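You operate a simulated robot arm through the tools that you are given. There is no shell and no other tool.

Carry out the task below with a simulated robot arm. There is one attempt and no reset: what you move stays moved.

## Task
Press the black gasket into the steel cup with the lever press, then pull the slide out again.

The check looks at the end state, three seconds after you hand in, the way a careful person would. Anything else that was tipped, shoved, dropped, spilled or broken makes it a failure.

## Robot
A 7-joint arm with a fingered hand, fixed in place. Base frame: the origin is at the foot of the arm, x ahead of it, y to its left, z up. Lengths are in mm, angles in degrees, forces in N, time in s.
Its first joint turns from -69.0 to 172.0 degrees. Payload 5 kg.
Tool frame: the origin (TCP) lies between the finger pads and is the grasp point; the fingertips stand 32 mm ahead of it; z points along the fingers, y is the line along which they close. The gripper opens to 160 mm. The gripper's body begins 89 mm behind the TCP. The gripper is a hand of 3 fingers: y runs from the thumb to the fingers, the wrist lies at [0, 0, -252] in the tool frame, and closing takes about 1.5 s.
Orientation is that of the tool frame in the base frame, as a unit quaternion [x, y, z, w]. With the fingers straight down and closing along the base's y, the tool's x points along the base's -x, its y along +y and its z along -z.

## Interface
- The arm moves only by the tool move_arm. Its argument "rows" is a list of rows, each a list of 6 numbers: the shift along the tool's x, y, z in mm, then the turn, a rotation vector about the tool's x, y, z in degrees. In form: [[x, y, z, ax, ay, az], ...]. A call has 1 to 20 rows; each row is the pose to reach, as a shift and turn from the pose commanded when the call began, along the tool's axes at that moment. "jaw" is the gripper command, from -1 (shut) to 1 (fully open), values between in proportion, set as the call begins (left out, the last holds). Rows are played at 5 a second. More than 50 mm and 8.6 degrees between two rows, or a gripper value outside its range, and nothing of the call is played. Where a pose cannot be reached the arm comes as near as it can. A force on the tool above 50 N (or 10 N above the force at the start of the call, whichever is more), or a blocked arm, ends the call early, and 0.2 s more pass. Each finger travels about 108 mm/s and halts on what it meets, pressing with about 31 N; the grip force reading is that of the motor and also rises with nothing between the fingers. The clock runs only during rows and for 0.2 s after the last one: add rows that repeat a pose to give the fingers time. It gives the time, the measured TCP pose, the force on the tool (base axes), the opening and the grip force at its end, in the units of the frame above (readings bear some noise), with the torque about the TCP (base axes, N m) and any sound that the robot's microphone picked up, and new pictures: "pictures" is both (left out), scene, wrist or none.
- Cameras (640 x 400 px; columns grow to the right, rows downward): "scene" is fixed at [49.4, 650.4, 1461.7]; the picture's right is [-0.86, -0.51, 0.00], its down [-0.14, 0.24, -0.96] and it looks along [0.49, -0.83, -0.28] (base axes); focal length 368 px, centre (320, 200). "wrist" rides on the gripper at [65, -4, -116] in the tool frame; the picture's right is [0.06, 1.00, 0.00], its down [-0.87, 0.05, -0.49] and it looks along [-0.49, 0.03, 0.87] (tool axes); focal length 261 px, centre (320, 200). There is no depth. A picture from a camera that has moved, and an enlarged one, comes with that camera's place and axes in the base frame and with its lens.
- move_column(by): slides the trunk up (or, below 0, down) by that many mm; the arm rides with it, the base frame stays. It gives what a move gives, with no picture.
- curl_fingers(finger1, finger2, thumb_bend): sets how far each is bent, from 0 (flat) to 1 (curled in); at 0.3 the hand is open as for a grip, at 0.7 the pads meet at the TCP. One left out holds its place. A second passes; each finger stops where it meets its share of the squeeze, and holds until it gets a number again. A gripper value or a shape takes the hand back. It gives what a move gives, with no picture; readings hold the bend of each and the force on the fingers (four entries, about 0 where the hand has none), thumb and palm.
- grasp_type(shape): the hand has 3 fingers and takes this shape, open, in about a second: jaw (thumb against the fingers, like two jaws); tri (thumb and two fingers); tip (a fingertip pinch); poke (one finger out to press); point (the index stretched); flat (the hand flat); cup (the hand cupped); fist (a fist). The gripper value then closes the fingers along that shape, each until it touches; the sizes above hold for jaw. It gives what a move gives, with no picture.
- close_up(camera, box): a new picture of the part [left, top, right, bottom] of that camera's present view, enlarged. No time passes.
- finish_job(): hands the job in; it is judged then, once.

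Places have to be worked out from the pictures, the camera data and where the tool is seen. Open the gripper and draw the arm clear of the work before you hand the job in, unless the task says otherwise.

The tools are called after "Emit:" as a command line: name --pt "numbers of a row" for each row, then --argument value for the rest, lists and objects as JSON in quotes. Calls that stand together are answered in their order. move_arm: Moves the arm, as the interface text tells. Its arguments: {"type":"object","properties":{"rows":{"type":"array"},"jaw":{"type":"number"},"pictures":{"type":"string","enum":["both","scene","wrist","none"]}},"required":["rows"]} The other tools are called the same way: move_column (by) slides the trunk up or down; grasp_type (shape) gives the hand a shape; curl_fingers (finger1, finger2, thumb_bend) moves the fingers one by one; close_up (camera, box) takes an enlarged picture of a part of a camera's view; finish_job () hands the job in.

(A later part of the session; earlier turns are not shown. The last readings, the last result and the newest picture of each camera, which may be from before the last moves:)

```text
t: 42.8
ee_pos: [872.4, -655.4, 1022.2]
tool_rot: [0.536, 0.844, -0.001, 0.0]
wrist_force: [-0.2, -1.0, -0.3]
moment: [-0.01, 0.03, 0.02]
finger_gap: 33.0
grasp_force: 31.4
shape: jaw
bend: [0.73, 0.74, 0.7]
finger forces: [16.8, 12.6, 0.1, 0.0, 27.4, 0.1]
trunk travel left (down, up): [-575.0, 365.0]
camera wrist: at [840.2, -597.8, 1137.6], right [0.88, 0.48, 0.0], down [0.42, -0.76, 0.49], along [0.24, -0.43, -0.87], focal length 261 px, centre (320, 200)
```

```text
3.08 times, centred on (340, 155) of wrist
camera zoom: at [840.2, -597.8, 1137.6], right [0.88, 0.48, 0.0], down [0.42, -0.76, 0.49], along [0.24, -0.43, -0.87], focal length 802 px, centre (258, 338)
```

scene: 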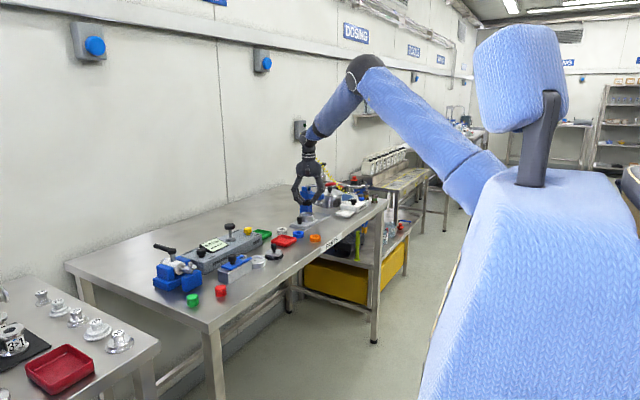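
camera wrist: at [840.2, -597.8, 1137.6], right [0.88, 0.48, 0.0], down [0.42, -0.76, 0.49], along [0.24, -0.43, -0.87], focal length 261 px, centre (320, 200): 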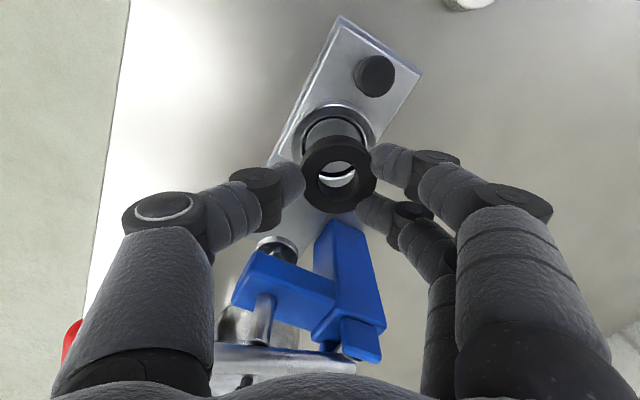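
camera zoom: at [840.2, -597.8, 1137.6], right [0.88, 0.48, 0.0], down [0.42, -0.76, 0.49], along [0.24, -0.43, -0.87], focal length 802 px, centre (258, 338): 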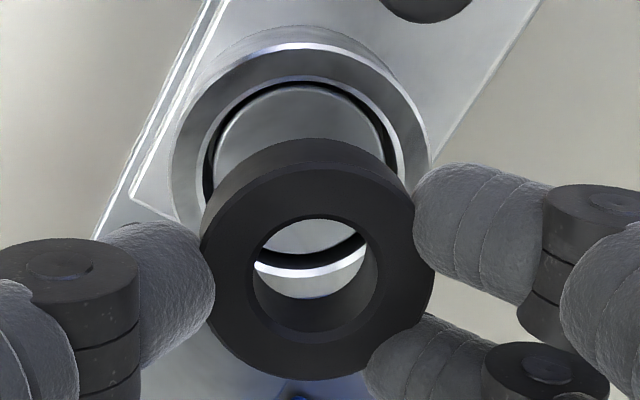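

The outlines give cup (882, -648.8) and gasket (882.7, -649.8): only about 1 mm apart. I correct 1 mm and lower to leave about 7 mm between gasket and rim.

Emit:
move_arm --pt "0.9 0 10 0 0 0" --pt "0.9 0 20 0 0 0" --pt "0.9 0 28 0 0 0" --pt "0.9 0 32 0 0 0" --pt "0.9 0 32 0 0 0"

Emit:
close_up --camera "wrist" --box '[280, 90, 400, 220]'

Emit:
close_up --camera "scene" --box '[285, 180, 335, 230]'

```text
t: 44.0
ee_pos: [870.0, -654.7, 989.9]
tool_rot: [0.537, 0.844, 0.0, -0.001]
wrist_force: [0.0, -0.7, -0.2]
moment: [0.01, 0.0, 0.01]
finger_gap: 32.7
grasp_force: 30.8
shape: jaw
bend: [0.73, 0.74, 0.7]
finger forces: [17.0, 12.8, 0.0, 0.0, 27.5, 0.1]
trunk travel left (down, up): [-575.0, 365.0]
camera wrist: at [837.3, -597.3, 1105.9], right [0.88, 0.48, 0.0], down [0.42, -0.76, 0.49], along [0.24, -0.43, -0.87], focal length 261 px, centre (320, 200)
```

scene: 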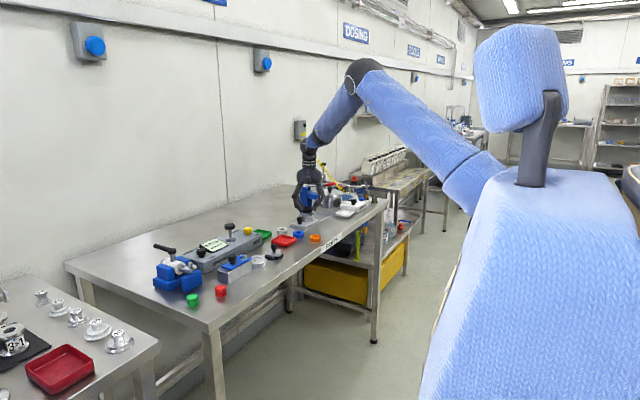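
wrist: 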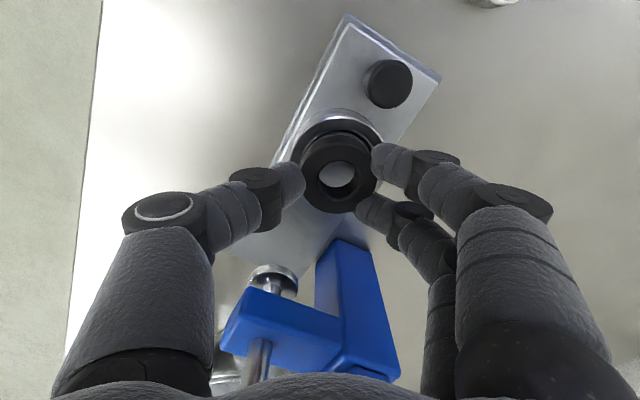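

```text
3.08 times, centred on (340, 155) of wrist
camera zoom: at [837.3, -597.3, 1105.9], right [0.88, 0.48, 0.0], down [0.42, -0.76, 0.49], along [0.24, -0.43, -0.87], focal length 802 px, centre (258, 338)
```

zoom: 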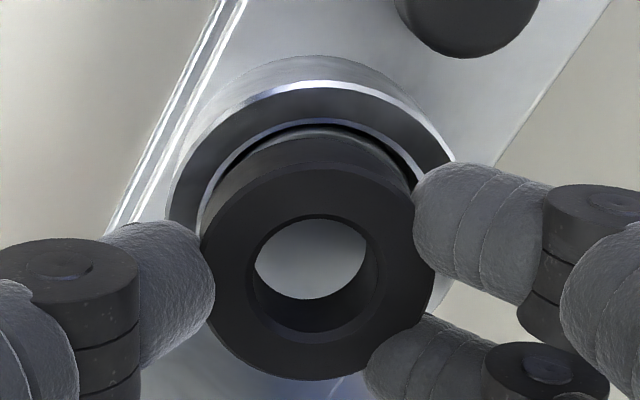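

```text
8.00 times, centred on (310, 205) of scene
camera zoom: at [49.4, 650.4, 1461.7], right [-0.86, -0.51, 0.0], down [-0.14, 0.24, -0.96], along [0.49, -0.83, -0.28], focal length 2948 px, centre (400, 160)
```

zoom: 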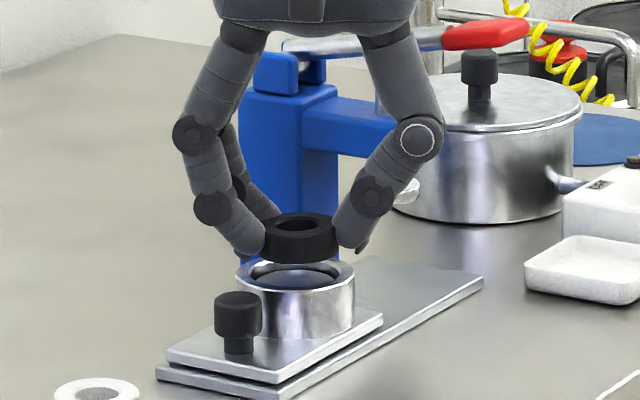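

The gasket sits just above the cup mouth. I take sharper enlargements from both cameras to check the centring.

Emit:
close_up --camera "scene" --box '[296, 200, 320, 220]'

Emit:
close_up --camera "wrist" --box '[300, 110, 390, 170]'

```text
16.00 times, centred on (308, 210) of scene
camera zoom: at [49.4, 650.4, 1461.7], right [-0.86, -0.51, 0.0], down [-0.14, 0.24, -0.96], along [0.49, -0.83, -0.28], focal length 5896 px, centre (512, 40)
```

zoom: 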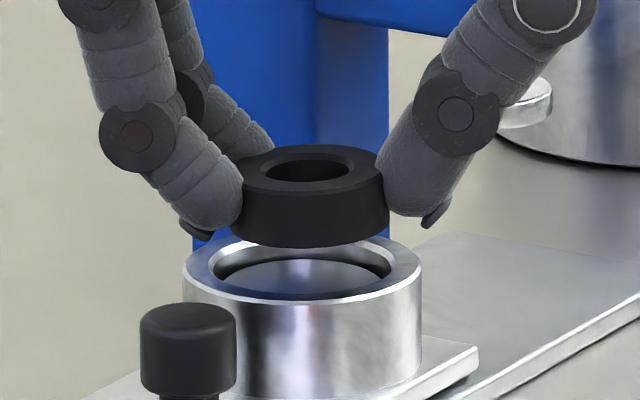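

```text
6.67 times, centred on (345, 140) of wrist
camera zoom: at [837.3, -597.3, 1105.9], right [0.88, 0.48, 0.0], down [0.42, -0.76, 0.49], along [0.24, -0.43, -0.87], focal length 1738 px, centre (153, 600)
```

zoom: 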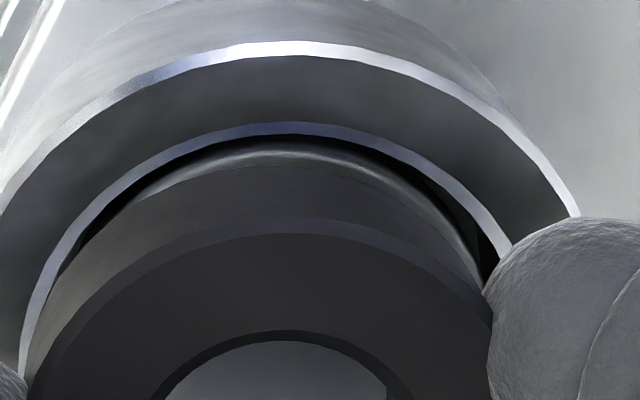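

Both views agree that the gasket sits about 2 mm short in +x of the cup centre. I shift 1.8 mm along tool y and lower 5 mm, watching the force.

Emit:
move_arm --pt "-0.4 1.8 0 0 0 0" --pt "-0.4 1.8 2.5 0 0 0" --pt "-0.4 1.8 5 0 0 0" --pt "-0.4 1.8 5 0 0 0" --pictures "none"

Emit:
close_up --camera "scene" --box '[296, 200, 320, 220]'

Emit:
close_up --camera "wrist" --box '[280, 100, 400, 220]'

```text
t: 45.0
ee_pos: [870.4, -653.9, 985.1]
tool_rot: [0.536, 0.844, -0.001, 0.002]
wrist_force: [0.1, -0.6, 0.2]
moment: [0.0, -0.02, 0.02]
finger_gap: 33.1
grasp_force: 30.9
shape: jaw
bend: [0.73, 0.74, 0.7]
finger forces: [16.8, 12.8, 0.0, 0.1, 27.3, 0.0]
trunk travel left (down, up): [-575.0, 365.0]
```

```text
16.00 times, centred on (308, 210) of scene
camera zoom: at [49.4, 650.4, 1461.7], right [-0.86, -0.51, 0.0], down [-0.14, 0.24, -0.96], along [0.49, -0.83, -0.28], focal length 5896 px, centre (512, 40)
```

zoom: 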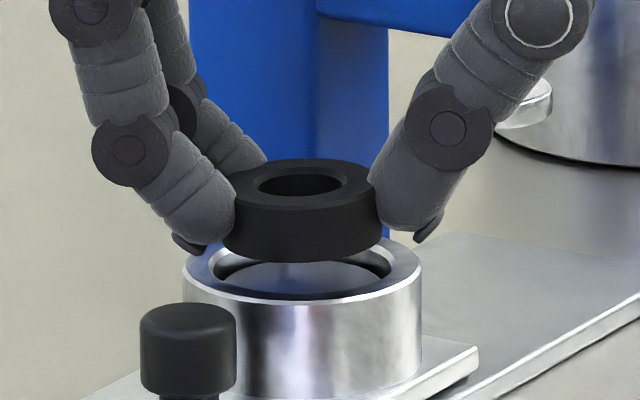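

```text
3.33 times, centred on (340, 160) of wrist
camera zoom: at [839.2, -596.4, 1101.7], right [0.88, 0.48, 0.0], down [0.42, -0.76, 0.49], along [0.24, -0.43, -0.87], focal length 869 px, centre (253, 333)
```

zoom: 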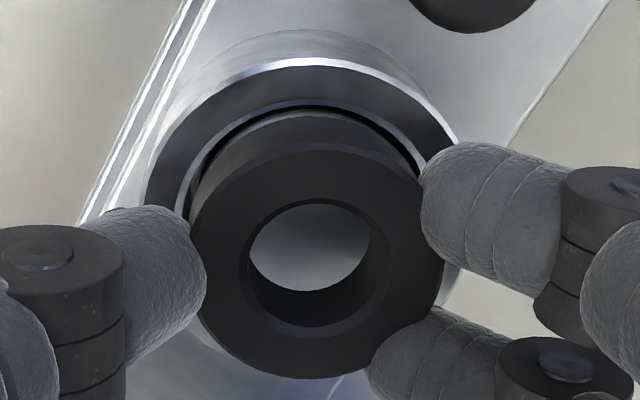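

In the scene view the gasket is centred sideways but still some 8 mm above the rim, so my height estimate is a bit off. I lower in small steps so that both come to the same plane and can be compared directly.

Emit:
move_arm --pt "0 0 2 0 0 0" --pt "0 0 4 0 0 0" --pt "0 0 4 0 0 0" --pictures "none"

Emit:
close_up --camera "scene" --box '[296, 200, 320, 220]'

Emit:
close_up --camera "wrist" --box '[280, 100, 400, 220]'

```text
t: 45.8
ee_pos: [870.3, -652.8, 981.7]
tool_rot: [0.537, 0.844, 0.0, 0.001]
wrist_force: [0.5, 0.3, -0.4]
moment: [-0.01, -0.01, -0.01]
finger_gap: 33.1
grasp_force: 31.0
shape: jaw
bend: [0.73, 0.74, 0.7]
finger forces: [17.0, 12.8, 0.0, 0.0, 27.5, 0.0]
trunk travel left (down, up): [-575.0, 365.0]
```

```text
16.00 times, centred on (308, 210) of scene
camera zoom: at [49.4, 650.4, 1461.7], right [-0.86, -0.51, 0.0], down [-0.14, 0.24, -0.96], along [0.49, -0.83, -0.28], focal length 5896 px, centre (512, 40)
```

zoom: 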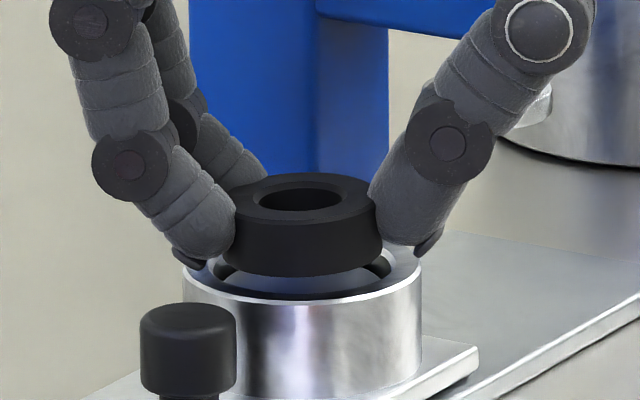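

```text
3.33 times, centred on (340, 160) of wrist
camera zoom: at [838.7, -595.5, 1097.9], right [0.88, 0.48, 0.0], down [0.42, -0.76, 0.49], along [0.24, -0.43, -0.87], focal length 869 px, centre (253, 333)
```

zoom: 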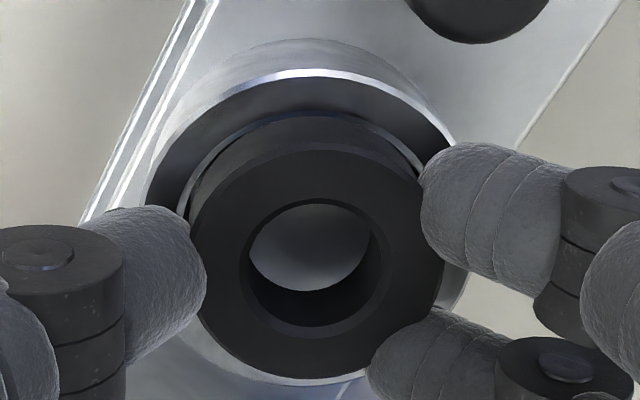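

The gasket is now 2–4 mm above the rim and about 1.3 mm off along tool x. I correct that and lower by small steps until it touches.

Emit:
move_arm --pt "-1.3 -0.3 0 0 0 0" --pt "-1.3 -0.3 1 0 0 0" --pt "-1.3 -0.3 2 0 0 0" --pt "-1.3 -0.3 3 0 0 0" --pt "-1.3 -0.3 3 0 0 0" --pictures "none"

Emit:
close_up --camera "scene" --box '[296, 200, 320, 220]'

Emit:
close_up --camera "wrist" --box '[280, 100, 400, 220]'

```text
t: 47.0
ee_pos: [869.4, -653.5, 979.6]
tool_rot: [0.537, 0.844, 0.001, 0.0]
wrist_force: [-0.8, -0.2, -0.5]
moment: [0.0, 0.02, 0.01]
finger_gap: 32.8
grasp_force: 31.2
shape: jaw
bend: [0.73, 0.74, 0.7]
finger forces: [17.0, 12.8, 0.0, 0.1, 27.4, 0.1]
trunk travel left (down, up): [-575.0, 365.0]
```

```text
16.00 times, centred on (308, 210) of scene
camera zoom: at [49.4, 650.4, 1461.7], right [-0.86, -0.51, 0.0], down [-0.14, 0.24, -0.96], along [0.49, -0.83, -0.28], focal length 5896 px, centre (512, 40)
```

zoom: 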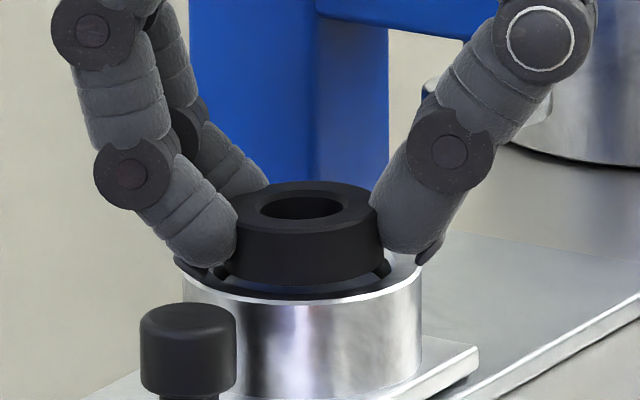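

```text
3.33 times, centred on (340, 160) of wrist
camera zoom: at [838.8, -596.5, 1095.2], right [0.88, 0.48, 0.0], down [0.42, -0.76, 0.49], along [0.24, -0.43, -0.87], focal length 869 px, centre (253, 333)
```

zoom: 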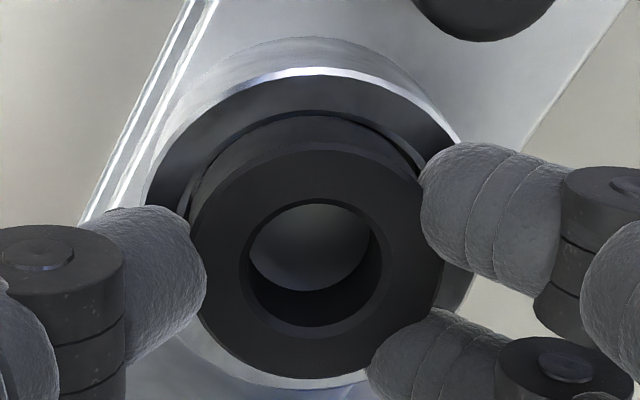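

Still about 1.5 mm above the rim, well centred in both views. I lower 2 mm more and read the force.

Emit:
move_arm --pt "0 0 1 0 0 0" --pt "0 0 2 0 0 0" --pt "0 0 2 0 0 0" --pictures "none"

Emit:
close_up --camera "scene" --box '[296, 200, 320, 220]'

Emit:
close_up --camera "wrist" --box '[280, 100, 400, 220]'

```text
t: 47.8
ee_pos: [869.7, -653.8, 978.2]
tool_rot: [0.536, 0.844, 0.0, 0.001]
wrist_force: [0.7, -0.5, 2.0]
moment: [0.12, -0.09, -0.01]
finger_gap: 33.0
grasp_force: 31.2
shape: jaw
bend: [0.73, 0.74, 0.7]
finger forces: [19.5, 12.9, 0.0, 0.0, 27.3, 0.0]
trunk travel left (down, up): [-575.0, 365.0]
```

```text
16.00 times, centred on (308, 210) of scene
camera zoom: at [49.4, 650.4, 1461.7], right [-0.86, -0.51, 0.0], down [-0.14, 0.24, -0.96], along [0.49, -0.83, -0.28], focal length 5896 px, centre (512, 40)
```

zoom: 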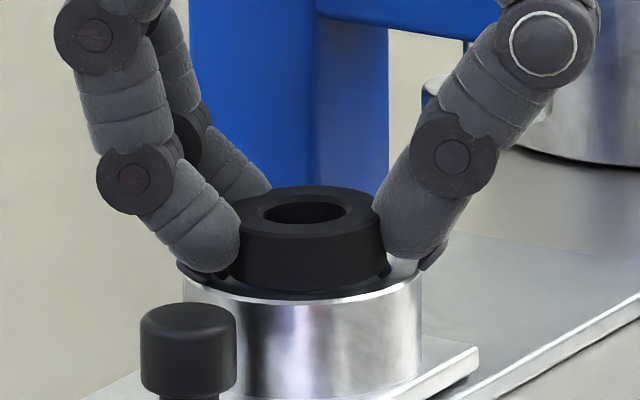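

```text
3.33 times, centred on (340, 160) of wrist
camera zoom: at [838.1, -596.9, 1093.7], right [0.88, 0.48, 0.0], down [0.42, -0.76, 0.49], along [0.24, -0.43, -0.87], focal length 869 px, centre (253, 333)
```

zoom: 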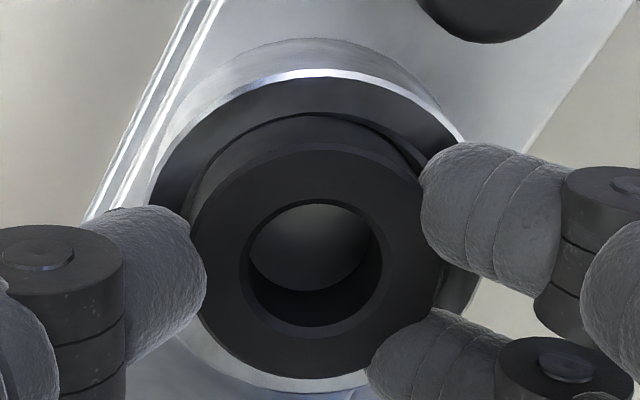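

A first light touch (2 N) shows the gasket's underside at the rim plane, centred within about a millimetre. I open the fingers slowly to set it down.

Emit:
move_arm --pt "0 0 0 0 0 0" --pt "0 0 0 0 0 0" --pt "0 0 0 0 0 0" --pt "0 0 0 0 0 0" --jaw -0.3 --pictures "none"

Emit:
close_up --camera "scene" --box '[296, 200, 320, 220]'

Emit:
close_up --camera "wrist" --box '[280, 100, 400, 220]'

```text
t: 48.8
ee_pos: [868.9, -654.5, 978.6]
tool_rot: [0.537, 0.844, -0.001, 0.001]
wrist_force: [-0.7, -0.4, 3.2]
moment: [0.05, -0.07, -0.01]
finger_gap: 55.0
grasp_force: 0.1
shape: jaw
bend: [0.74, 0.74, 0.7]
finger forces: [1.6, 1.4, 0.0, 0.1, 0.1, 0.1]
trunk travel left (down, up): [-575.0, 365.0]
```

```text
16.00 times, centred on (308, 210) of scene
camera zoom: at [49.4, 650.4, 1461.7], right [-0.86, -0.51, 0.0], down [-0.14, 0.24, -0.96], along [0.49, -0.83, -0.28], focal length 5896 px, centre (512, 40)
```

zoom: 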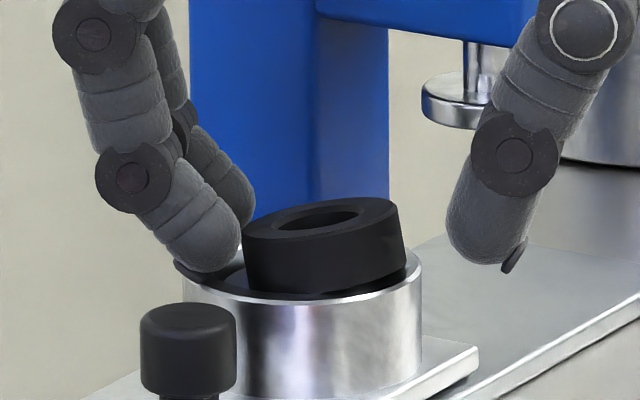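

```text
3.33 times, centred on (340, 160) of wrist
camera zoom: at [837.8, -597.1, 1093.7], right [0.88, 0.48, 0.0], down [0.42, -0.76, 0.49], along [0.24, -0.43, -0.87], focal length 869 px, centre (253, 333)
```

zoom: 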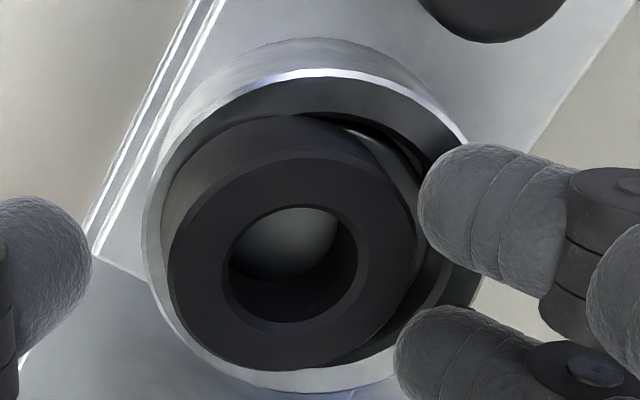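

The fingers crept inward while the thumb opened and nudged the gasket about 6 mm toward the thumb; it now leans with its thumb side on the rim. I open wide to free it, rise a couple of mm, and look.

Emit:
move_arm --pt "0 0 0 0 0 0" --pt "0 0 0 0 0 0" --pt "0 0 0 0 0 0" --pt "0 0 -2 0 0 0" --pt "0 0 -2 0 0 0" --jaw 0.1 --pictures "none"

Emit:
close_up --camera "scene" --box '[296, 200, 320, 220]'

Emit:
close_up --camera "wrist" --box '[240, 80, 440, 240]'

```text
t: 50.0
ee_pos: [869.1, -652.9, 979.2]
tool_rot: [0.536, 0.844, 0.0, -0.001]
wrist_force: [-0.6, -0.2, 0.4]
moment: [0.01, -0.04, 0.01]
finger_gap: 87.6
grasp_force: 0.1
shape: jaw
bend: [0.72, 0.72, 0.7]
finger forces: [0.1, 0.0, 0.0, 0.0, 0.0, 0.0]
trunk travel left (down, up): [-575.0, 365.0]
```

```text
16.00 times, centred on (308, 210) of scene
camera zoom: at [49.4, 650.4, 1461.7], right [-0.86, -0.51, 0.0], down [-0.14, 0.24, -0.96], along [0.49, -0.83, -0.28], focal length 5896 px, centre (512, 40)
```

zoom: 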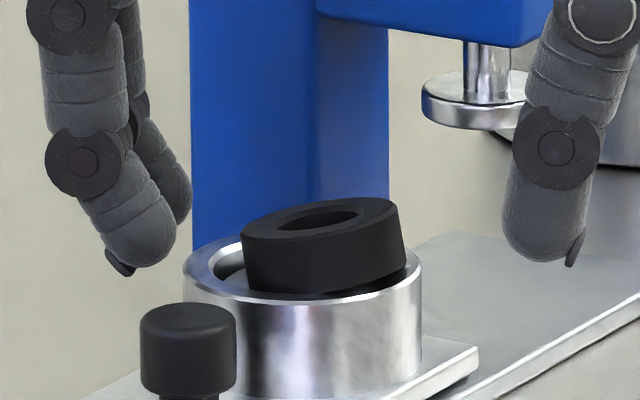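

```text
2.50 times, centred on (340, 160) of wrist
camera zoom: at [838.3, -596.8, 1095.1], right [0.88, 0.48, 0.0], down [0.42, -0.76, 0.49], along [0.24, -0.43, -0.87], focal length 652 px, centre (270, 300)
```

zoom: 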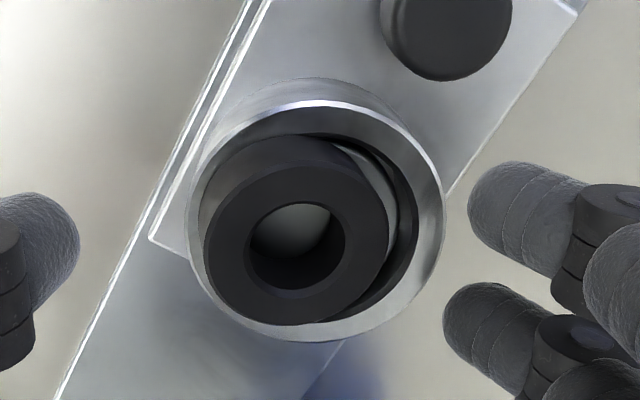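

The gasket leans toward the thumb by about 5 mm. I narrow to a 60 mm gap and move the hand along tool y so that the thumb comes up close behind the raised edge.

Emit:
move_arm --pt "0 5 0 0 0 0" --pt "0 10 0 0 0 0" --pt "0 13 0 0 0 0" --pt "0 13 0 0 0 0" --pt "0 13 0 0 0 0" --jaw -0.25 --pictures "none"

Emit:
close_up --camera "scene" --box '[296, 200, 320, 220]'

Emit:
close_up --camera "wrist" --box '[240, 80, 440, 240]'

```text
t: 51.1
ee_pos: [882.2, -647.6, 979.2]
tool_rot: [0.537, 0.843, -0.001, 0.001]
wrist_force: [0.1, -0.6, -0.9]
moment: [-0.02, 0.0, -0.01]
finger_gap: 60.6
grasp_force: 0.1
shape: jaw
bend: [0.73, 0.73, 0.7]
finger forces: [0.0, 0.0, 0.1, 0.0, 0.0, 0.0]
trunk travel left (down, up): [-575.0, 365.0]
```

```text
16.00 times, centred on (308, 210) of scene
camera zoom: at [49.4, 650.4, 1461.7], right [-0.86, -0.51, 0.0], down [-0.14, 0.24, -0.96], along [0.49, -0.83, -0.28], focal length 5896 px, centre (512, 40)
```

zoom: 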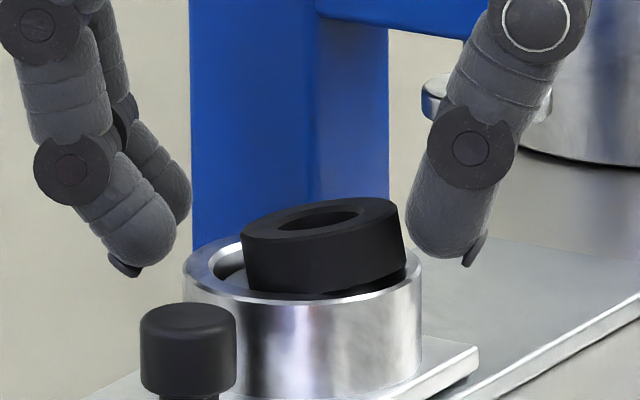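

```text
2.50 times, centred on (340, 160) of wrist
camera zoom: at [850.3, -591.0, 1095.2], right [0.88, 0.48, 0.0], down [0.42, -0.76, 0.49], along [0.24, -0.43, -0.87], focal length 652 px, centre (270, 300)
```

zoom: 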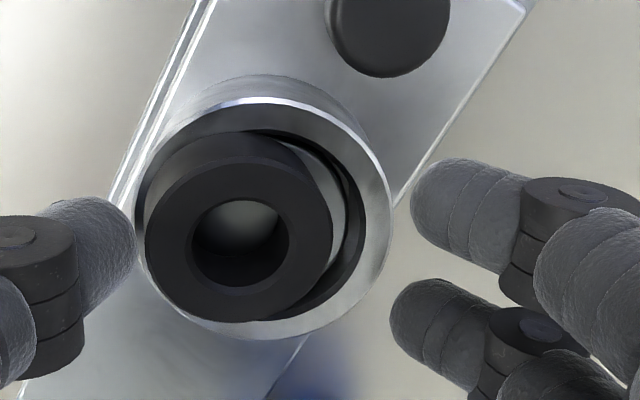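

The thumb stands just behind the raised edge. I push along tool y by 5 mm in small steps and look.

Emit:
move_arm --pt "0 1 0 0 0 0" --pt "0 2 0 0 0 0" --pt "0 3 0 0 0 0" --pt "0 4 0 0 0 0" --pt "0 5 0 0 0 0" --pt "0 5 0 0 0 0" --pictures "none"

Emit:
close_up --camera "scene" --box '[296, 200, 320, 220]'

Emit:
close_up --camera "wrist" --box '[240, 80, 440, 240]'

```text
t: 52.5
ee_pos: [886.2, -646.0, 978.3]
tool_rot: [0.536, 0.844, -0.001, 0.001]
wrist_force: [-1.0, 0.5, -0.5]
moment: [-0.03, -0.02, 0.0]
finger_gap: 60.5
grasp_force: 0.0
shape: jaw
bend: [0.73, 0.73, 0.7]
finger forces: [0.0, 0.1, 0.1, 0.0, 0.3, 0.0]
trunk travel left (down, up): [-575.0, 365.0]
```

```text
16.00 times, centred on (308, 210) of scene
camera zoom: at [49.4, 650.4, 1461.7], right [-0.86, -0.51, 0.0], down [-0.14, 0.24, -0.96], along [0.49, -0.83, -0.28], focal length 5896 px, centre (512, 40)
```

zoom: 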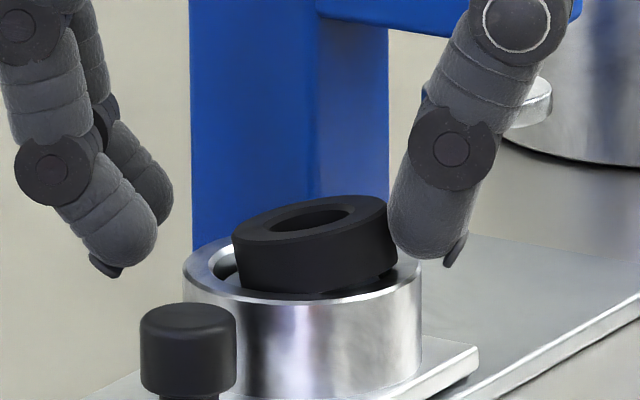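

```text
2.50 times, centred on (340, 160) of wrist
camera zoom: at [855.1, -588.9, 1094.8], right [0.88, 0.48, 0.0], down [0.42, -0.76, 0.49], along [0.24, -0.43, -0.87], focal length 652 px, centre (270, 300)
```

zoom: 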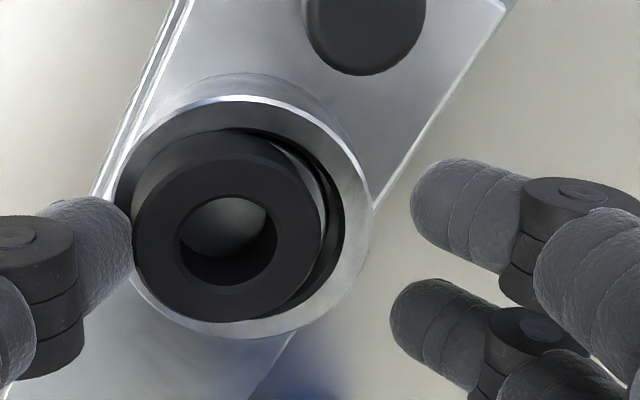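

It slides easily; 2–3 mm more should let the raised side drop into the bore. I push on in half-millimetre steps.

Emit:
move_arm --pt "0 0.7 0 0 0 0" --pt "0 1.4 0 0 0 0" --pt "0 2.1 0 0 0 0" --pt "0 2.8 0 0 0 0" --pt "0 2.8 0 0 0 0" --pictures "none"

Emit:
close_up --camera "scene" --box '[296, 200, 320, 220]'

Emit:
close_up --camera "wrist" --box '[240, 80, 440, 240]'

```text
t: 53.8
ee_pos: [888.9, -646.0, 979.2]
tool_rot: [0.537, 0.844, 0.0, 0.0]
wrist_force: [-0.3, -0.8, -1.4]
moment: [0.02, -0.01, -0.06]
finger_gap: 60.8
grasp_force: 0.0
shape: jaw
bend: [0.73, 0.73, 0.7]
finger forces: [0.1, 0.0, 0.1, 0.0, 0.3, 0.1]
trunk travel left (down, up): [-575.0, 365.0]
```

```text
16.00 times, centred on (308, 210) of scene
camera zoom: at [49.4, 650.4, 1461.7], right [-0.86, -0.51, 0.0], down [-0.14, 0.24, -0.96], along [0.49, -0.83, -0.28], focal length 5896 px, centre (512, 40)
```

zoom: 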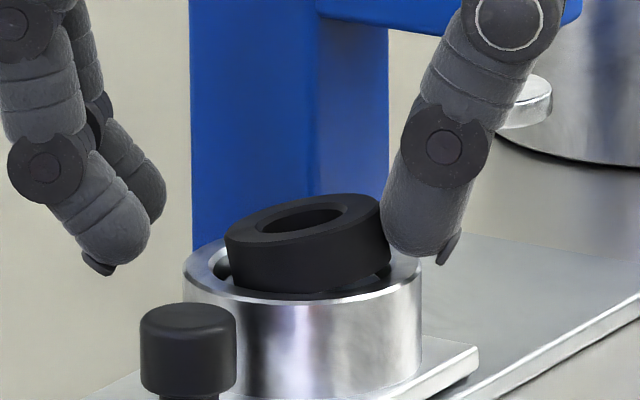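

```text
2.50 times, centred on (340, 160) of wrist
camera zoom: at [857.2, -588.5, 1095.2], right [0.88, 0.48, 0.0], down [0.42, -0.76, 0.49], along [0.24, -0.43, -0.87], focal length 652 px, centre (270, 300)
```

zoom: 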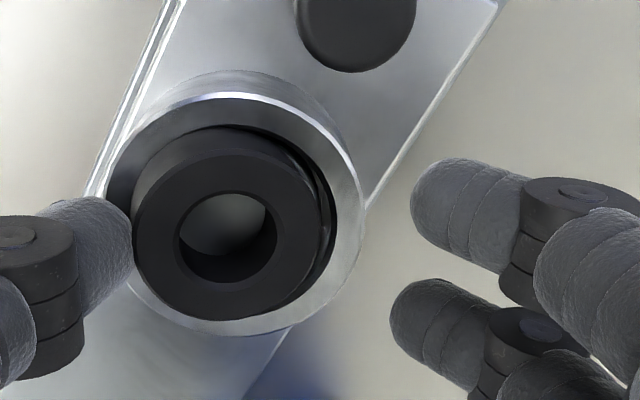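

The raised edge is almost at the bore's inner edge. I push 2 mm more, then draw the thumb back 4 mm and see whether it drops.

Emit:
move_arm --pt "0 0.7 0 0 0 0" --pt "0 1.4 0 0 0 0" --pt "0 2.0 0 0 0 0" --pt "0 2.0 0 0 0 0" --pictures "none"

Emit:
close_up --camera "scene" --box '[296, 200, 320, 220]'

Emit:
close_up --camera "wrist" --box '[240, 80, 440, 240]'

```text
t: 54.8
ee_pos: [890.8, -645.5, 979.6]
tool_rot: [0.537, 0.844, 0.0, 0.001]
wrist_force: [-0.5, -0.8, -0.6]
moment: [0.01, 0.0, -0.01]
finger_gap: 60.6
grasp_force: 0.1
shape: jaw
bend: [0.73, 0.73, 0.7]
finger forces: [0.0, 0.0, 0.0, 0.0, 0.2, 0.0]
trunk travel left (down, up): [-575.0, 365.0]
```

```text
16.00 times, centred on (308, 210) of scene
camera zoom: at [49.4, 650.4, 1461.7], right [-0.86, -0.51, 0.0], down [-0.14, 0.24, -0.96], along [0.49, -0.83, -0.28], focal length 5896 px, centre (512, 40)
```

zoom: 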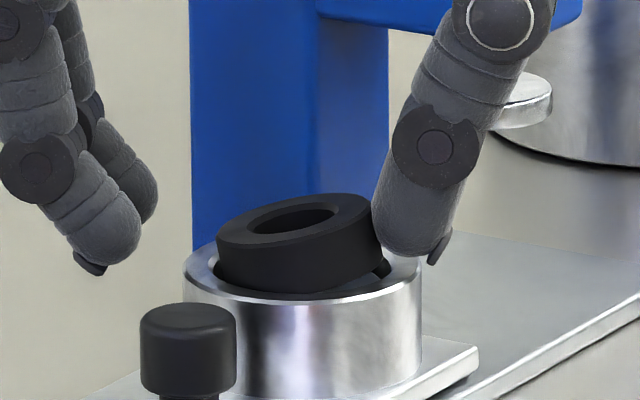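

```text
2.50 times, centred on (340, 160) of wrist
camera zoom: at [859.6, -587.8, 1095.0], right [0.88, 0.48, 0.0], down [0.42, -0.76, 0.49], along [0.24, -0.43, -0.87], focal length 652 px, centre (270, 300)
```

zoom: 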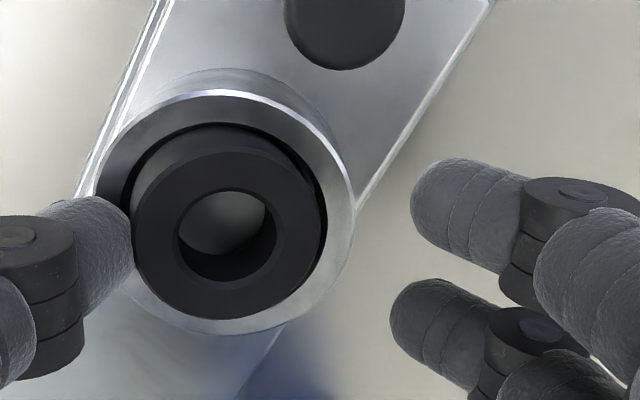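

The gasket is now centred but still leaning on the thumb. I draw the thumb back 5 mm so it can settle.

Emit:
move_arm --pt "0 -1 0 0 0 0" --pt "0 -3 0 0 0 0" --pt "0 -5 0 0 0 0" --pt "0 -5 0 0 0 0" --pictures "none"

Emit:
close_up --camera "scene" --box '[296, 200, 320, 220]'

Emit:
close_up --camera "wrist" --box '[240, 80, 440, 240]'

```text
t: 55.8
ee_pos: [885.4, -647.3, 979.1]
tool_rot: [0.537, 0.844, -0.001, 0.0]
wrist_force: [0.2, 0.0, 1.0]
moment: [-0.03, 0.01, 0.02]
finger_gap: 60.6
grasp_force: 0.0
shape: jaw
bend: [0.73, 0.73, 0.7]
finger forces: [0.1, 0.0, 0.1, 0.0, 0.0, 0.0]
trunk travel left (down, up): [-575.0, 365.0]
```

```text
16.00 times, centred on (308, 210) of scene
camera zoom: at [49.4, 650.4, 1461.7], right [-0.86, -0.51, 0.0], down [-0.14, 0.24, -0.96], along [0.49, -0.83, -0.28], focal length 5896 px, centre (512, 40)
```

zoom: 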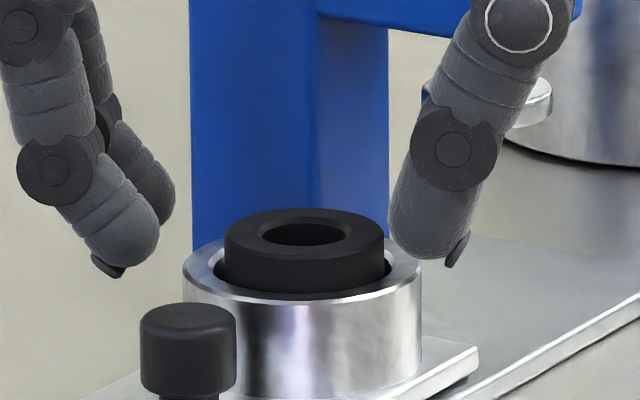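

```text
2.50 times, centred on (340, 160) of wrist
camera zoom: at [855.0, -589.8, 1094.5], right [0.88, 0.48, 0.0], down [0.42, -0.76, 0.49], along [0.24, -0.43, -0.87], focal length 652 px, centre (270, 300)
```

zoom: 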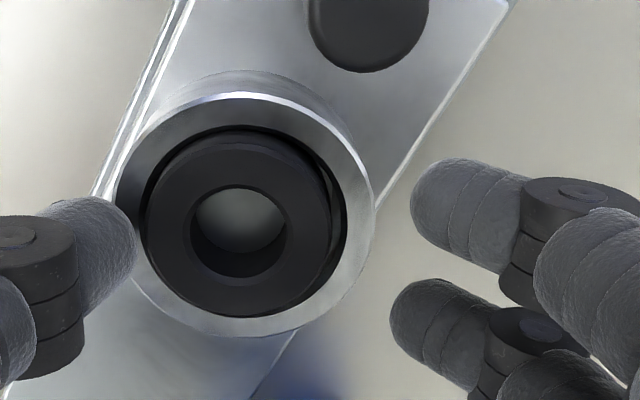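

The gasket has dropped level and centred into the cup mouth, standing about 9 mm proud. Now I rise clear, go back over the knob at about (880, -595), and open to 72 mm.

Emit:
move_arm --pt "0 0 -15 0 0 0" --pt "0 0 -35 0 0 0" --pt "0 0 -50 0 0 0" --pt "12 4.5 -50 0 0 0" --pt "25 9 -50 0 0 0" --pt "37 13.5 -50 0 0 0" --pt "49.4 17.8 -50 0 0 0" --pt "49.4 17.8 -50 0 0 0" --jaw -0.1

Emit:
close_up --camera "wrist" --box '[220, 60, 460, 260]'

Emit:
close_up --camera "scene" --box '[280, 180, 340, 230]'

```text
t: 57.5
ee_pos: [881.1, -595.3, 1028.7]
tool_rot: [0.536, 0.844, 0.0, 0.0]
wrist_force: [-0.1, -0.3, 0.3]
moment: [0.04, -0.01, 0.02]
finger_gap: 71.5
grasp_force: 0.1
shape: jaw
bend: [0.73, 0.73, 0.7]
finger forces: [0.0, 0.0, 0.0, 0.0, 0.0, 0.0]
trunk travel left (down, up): [-575.0, 365.0]
camera wrist: at [849.9, -538.1, 1144.3], right [0.88, 0.48, 0.0], down [0.42, -0.76, 0.49], along [0.24, -0.43, -0.87], focal length 261 px, centre (320, 200)
```

scene: 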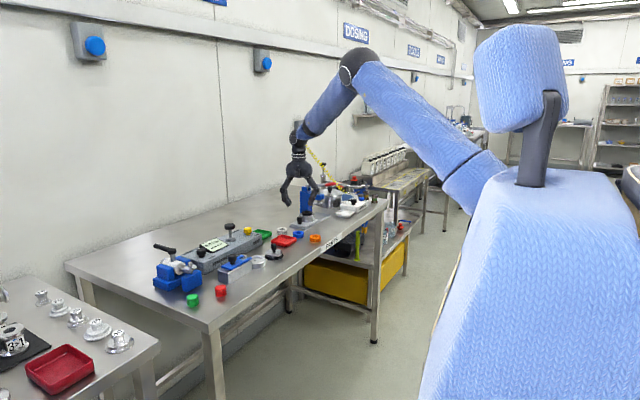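
wrist: 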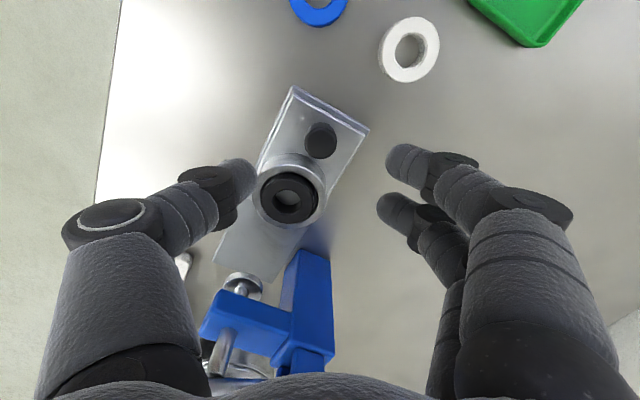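

```text
2.00 times, centred on (340, 160) of wrist
camera zoom: at [849.9, -538.1, 1144.3], right [0.88, 0.48, 0.0], down [0.42, -0.76, 0.49], along [0.24, -0.43, -0.87], focal length 521 px, centre (280, 280)
```

zoom: 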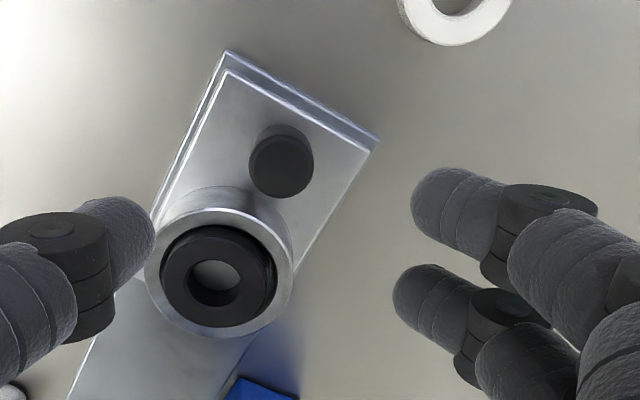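

```text
8.00 times, centred on (310, 205) of scene
camera zoom: at [49.4, 650.4, 1461.7], right [-0.86, -0.51, 0.0], down [-0.14, 0.24, -0.96], along [0.49, -0.83, -0.28], focal length 2948 px, centre (400, 160)
```

zoom: 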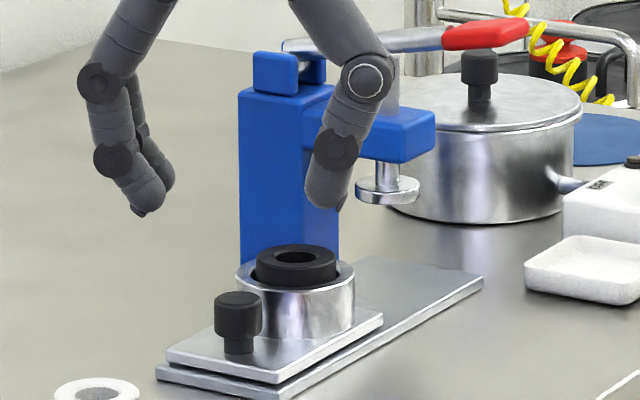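

The gasket looks flat and centred in the cup. The knob reads (880, -591.5); I lower around it to TCP z≈953 and close.

Emit:
move_arm --pt "2 0 20 0 0 0" --pt "2 0 40 0 0 0" --pt "2 0 60 0 0 0" --pt "2 0 75.5 0 0 0" --pt "2 0 75.5 0 0 0" --pictures "none"

Emit:
move_arm --pt "0 0 0 0 0 0" --pt "0 0 0 0 0 0" --pt "0 0 0 0 0 0" --pt "0 0 0 0 0 0" --pt "0 0 0 0 0 0" --jaw -1

Emit:
close_up --camera "wrist" --box '[220, 60, 460, 260]'

```text
t: 58.8
ee_pos: [880.3, -592.3, 951.8]
tool_rot: [0.537, 0.844, -0.001, 0.001]
wrist_force: [0.5, 0.3, -0.3]
moment: [-0.02, 0.0, 0.02]
finger_gap: 71.3
grasp_force: 0.1
shape: jaw
bend: [0.73, 0.73, 0.7]
finger forces: [0.0, 0.1, 0.0, 0.1, 0.1, 0.0]
trunk travel left (down, up): [-575.0, 365.0]
```

```text
t: 60.0
ee_pos: [880.9, -592.0, 952.4]
tool_rot: [0.536, 0.844, -0.001, -0.001]
wrist_force: [-1.7, 0.4, -3.7]
moment: [0.02, 0.0, -0.05]
finger_gap: 13.2
grasp_force: 30.7
shape: jaw
bend: [0.71, 0.71, 0.7]
finger forces: [11.6, 13.1, 0.0, 0.0, 28.2, 0.0]
trunk travel left (down, up): [-575.0, 365.0]
camera wrist: at [849.1, -535.0, 1067.7], right [0.88, 0.48, 0.0], down [0.42, -0.76, 0.49], along [0.24, -0.43, -0.87], focal length 261 px, centre (320, 200)
```

scene: 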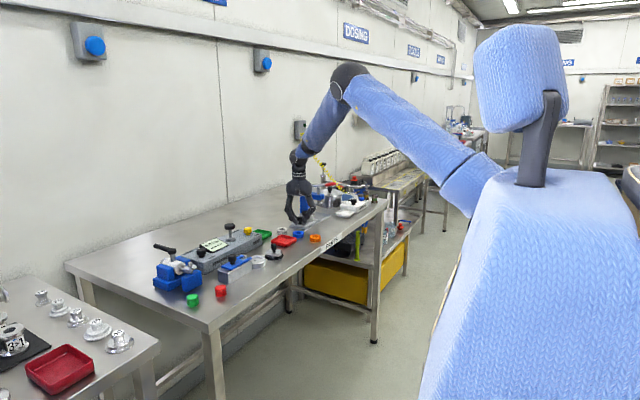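
wrist: 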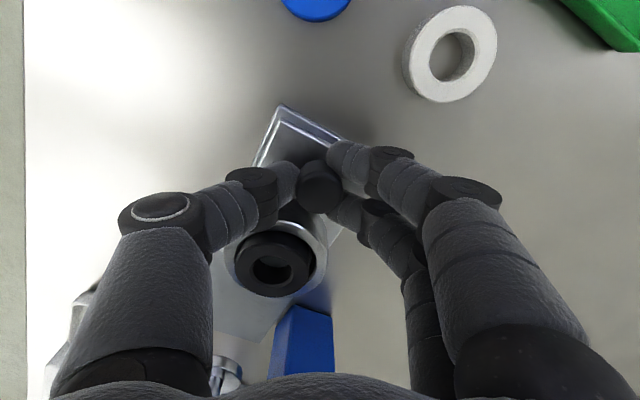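

```text
2.00 times, centred on (340, 160) of wrist
camera zoom: at [849.1, -535.0, 1067.7], right [0.88, 0.48, 0.0], down [0.42, -0.76, 0.49], along [0.24, -0.43, -0.87], focal length 521 px, centre (280, 280)
```

zoom: 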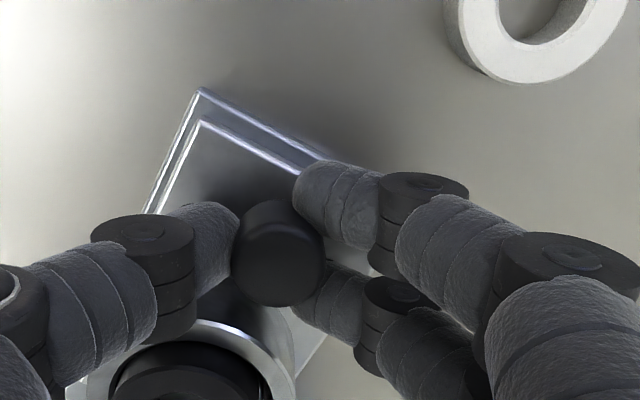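

The knob is gripped again. I push the slide in along -y by 32 mm slowly.

Emit:
move_arm --pt "-2.7 -1.3 0 0 0 0" --pt "-6.3 -3.0 0 0 0 0" --pt "-10 -4.7 0 0 0 0" --pt "-13.6 -6.4 0 0 0 0" --pt "-17.2 -8.1 0 0 0 0" --pt "-20.8 -9.8 0 0 0 0" --pt "-24.4 -11.5 0 0 0 0" --pt "-29 -13.6 0 0 0 0" --pt "-29 -13.6 0 0 0 0"

```text
t: 62.0
ee_pos: [881.6, -625.6, 952.8]
tool_rot: [0.537, 0.844, -0.001, -0.001]
wrist_force: [-6.1, 0.2, -10.4]
moment: [0.0, 0.16, -0.07]
finger_gap: 13.0
grasp_force: 30.8
shape: jaw
bend: [0.71, 0.71, 0.7]
finger forces: [11.6, 12.6, 0.0, 0.0, 31.1, 0.0]
trunk travel left (down, up): [-575.0, 365.0]
camera wrist: at [849.7, -568.1, 1068.1], right [0.88, 0.48, 0.0], down [0.42, -0.76, 0.49], along [0.23, -0.43, -0.87], focal length 261 px, centre (320, 200)
```

scene: 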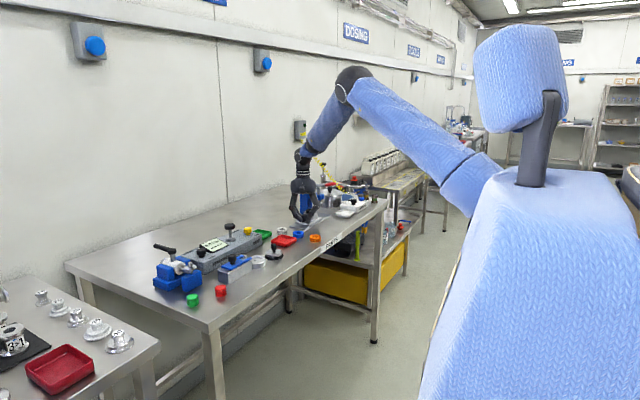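
wrist: 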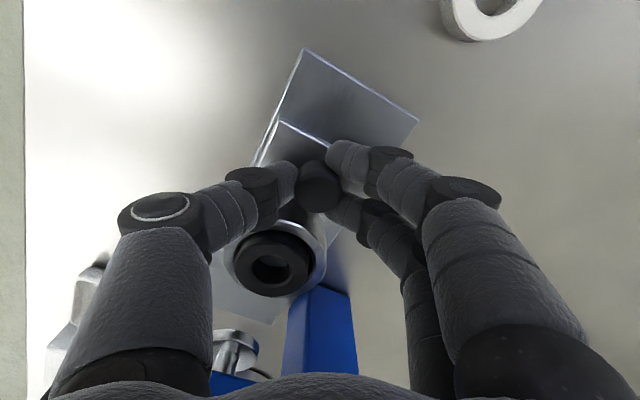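

The slide follows smoothly with the gasket steady in the cup. I push on 42 mm while gradually turning the hand about the knob by 24°, so the hand stays clear of the lever.

Emit:
move_arm --pt "-3.6 -1.7 0 0 0 1" --pt "-7.2 -3.4 0 0 0 3" --pt "-10.9 -5.1 0 0 0 5.5" --pt "-14.5 -6.8 0 0 0 8" --pt "-18.1 -8.5 0 0 0 10.5" --pt "-21.7 -10.2 0 0 0 13" --pt "-25.3 -11.9 0 0 0 15.5" --pt "-29 -13.6 0 0 0 18" --pt "-32.6 -15.3 0 0 0 21" --pt "-38 -17.9 0 0 0 24" --pt "-38 -17.9 0 0 0 24"

Emit:
close_up --camera "wrist" --box '[200, 80, 460, 340]'

Emit:
close_up --camera "scene" --box '[280, 150, 360, 230]'

```text
t: 64.3
ee_pos: [881.5, -668.8, 953.4]
tool_rot: [0.7, 0.714, -0.001, -0.001]
wrist_force: [-1.2, -0.1, -12.7]
moment: [-0.07, -0.03, 0.28]
finger_gap: 12.0
grasp_force: 30.8
shape: jaw
bend: [0.71, 0.7, 0.7]
finger forces: [17.9, 17.3, 0.0, 0.0, 23.8, 0.0]
trunk travel left (down, up): [-575.0, 365.0]
camera wrist: at [875.1, -603.0, 1068.5], right [1.0, 0.08, 0.0], down [0.07, -0.87, 0.49], along [0.04, -0.49, -0.87], focal length 261 px, centre (320, 200)
```

scene: 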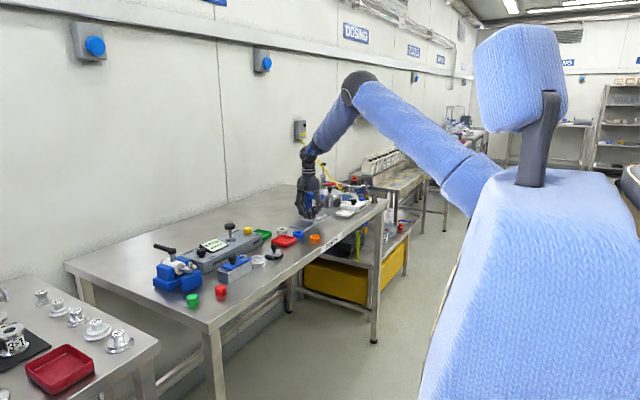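
wrist: 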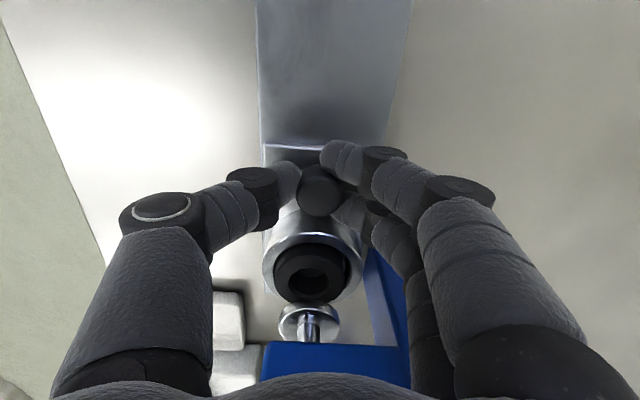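

```text
1.54 times, centred on (330, 210) of wrist
camera zoom: at [875.1, -603.0, 1068.5], right [1.0, 0.08, 0.0], down [0.07, -0.87, 0.49], along [0.04, -0.49, -0.87], focal length 401 px, centre (305, 185)
```

zoom: 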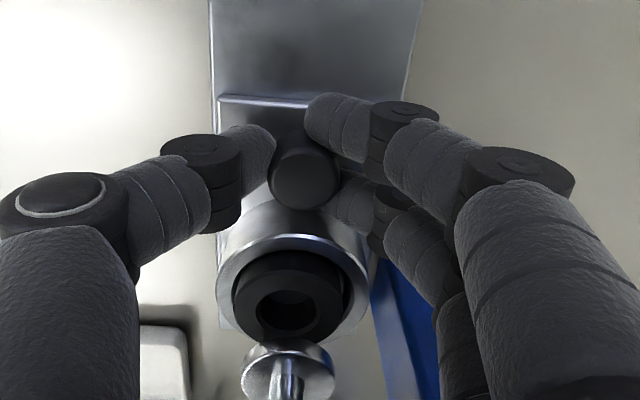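

```text
5.00 times, centred on (320, 190) of scene
camera zoom: at [49.4, 650.4, 1461.7], right [-0.86, -0.51, 0.0], down [-0.14, 0.24, -0.96], along [0.49, -0.83, -0.28], focal length 1843 px, centre (320, 250)
```

zoom: 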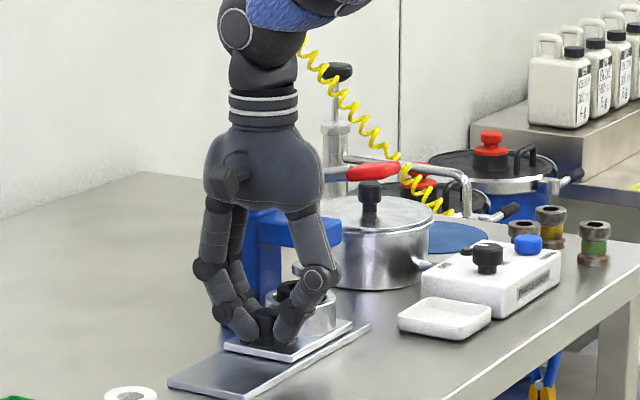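

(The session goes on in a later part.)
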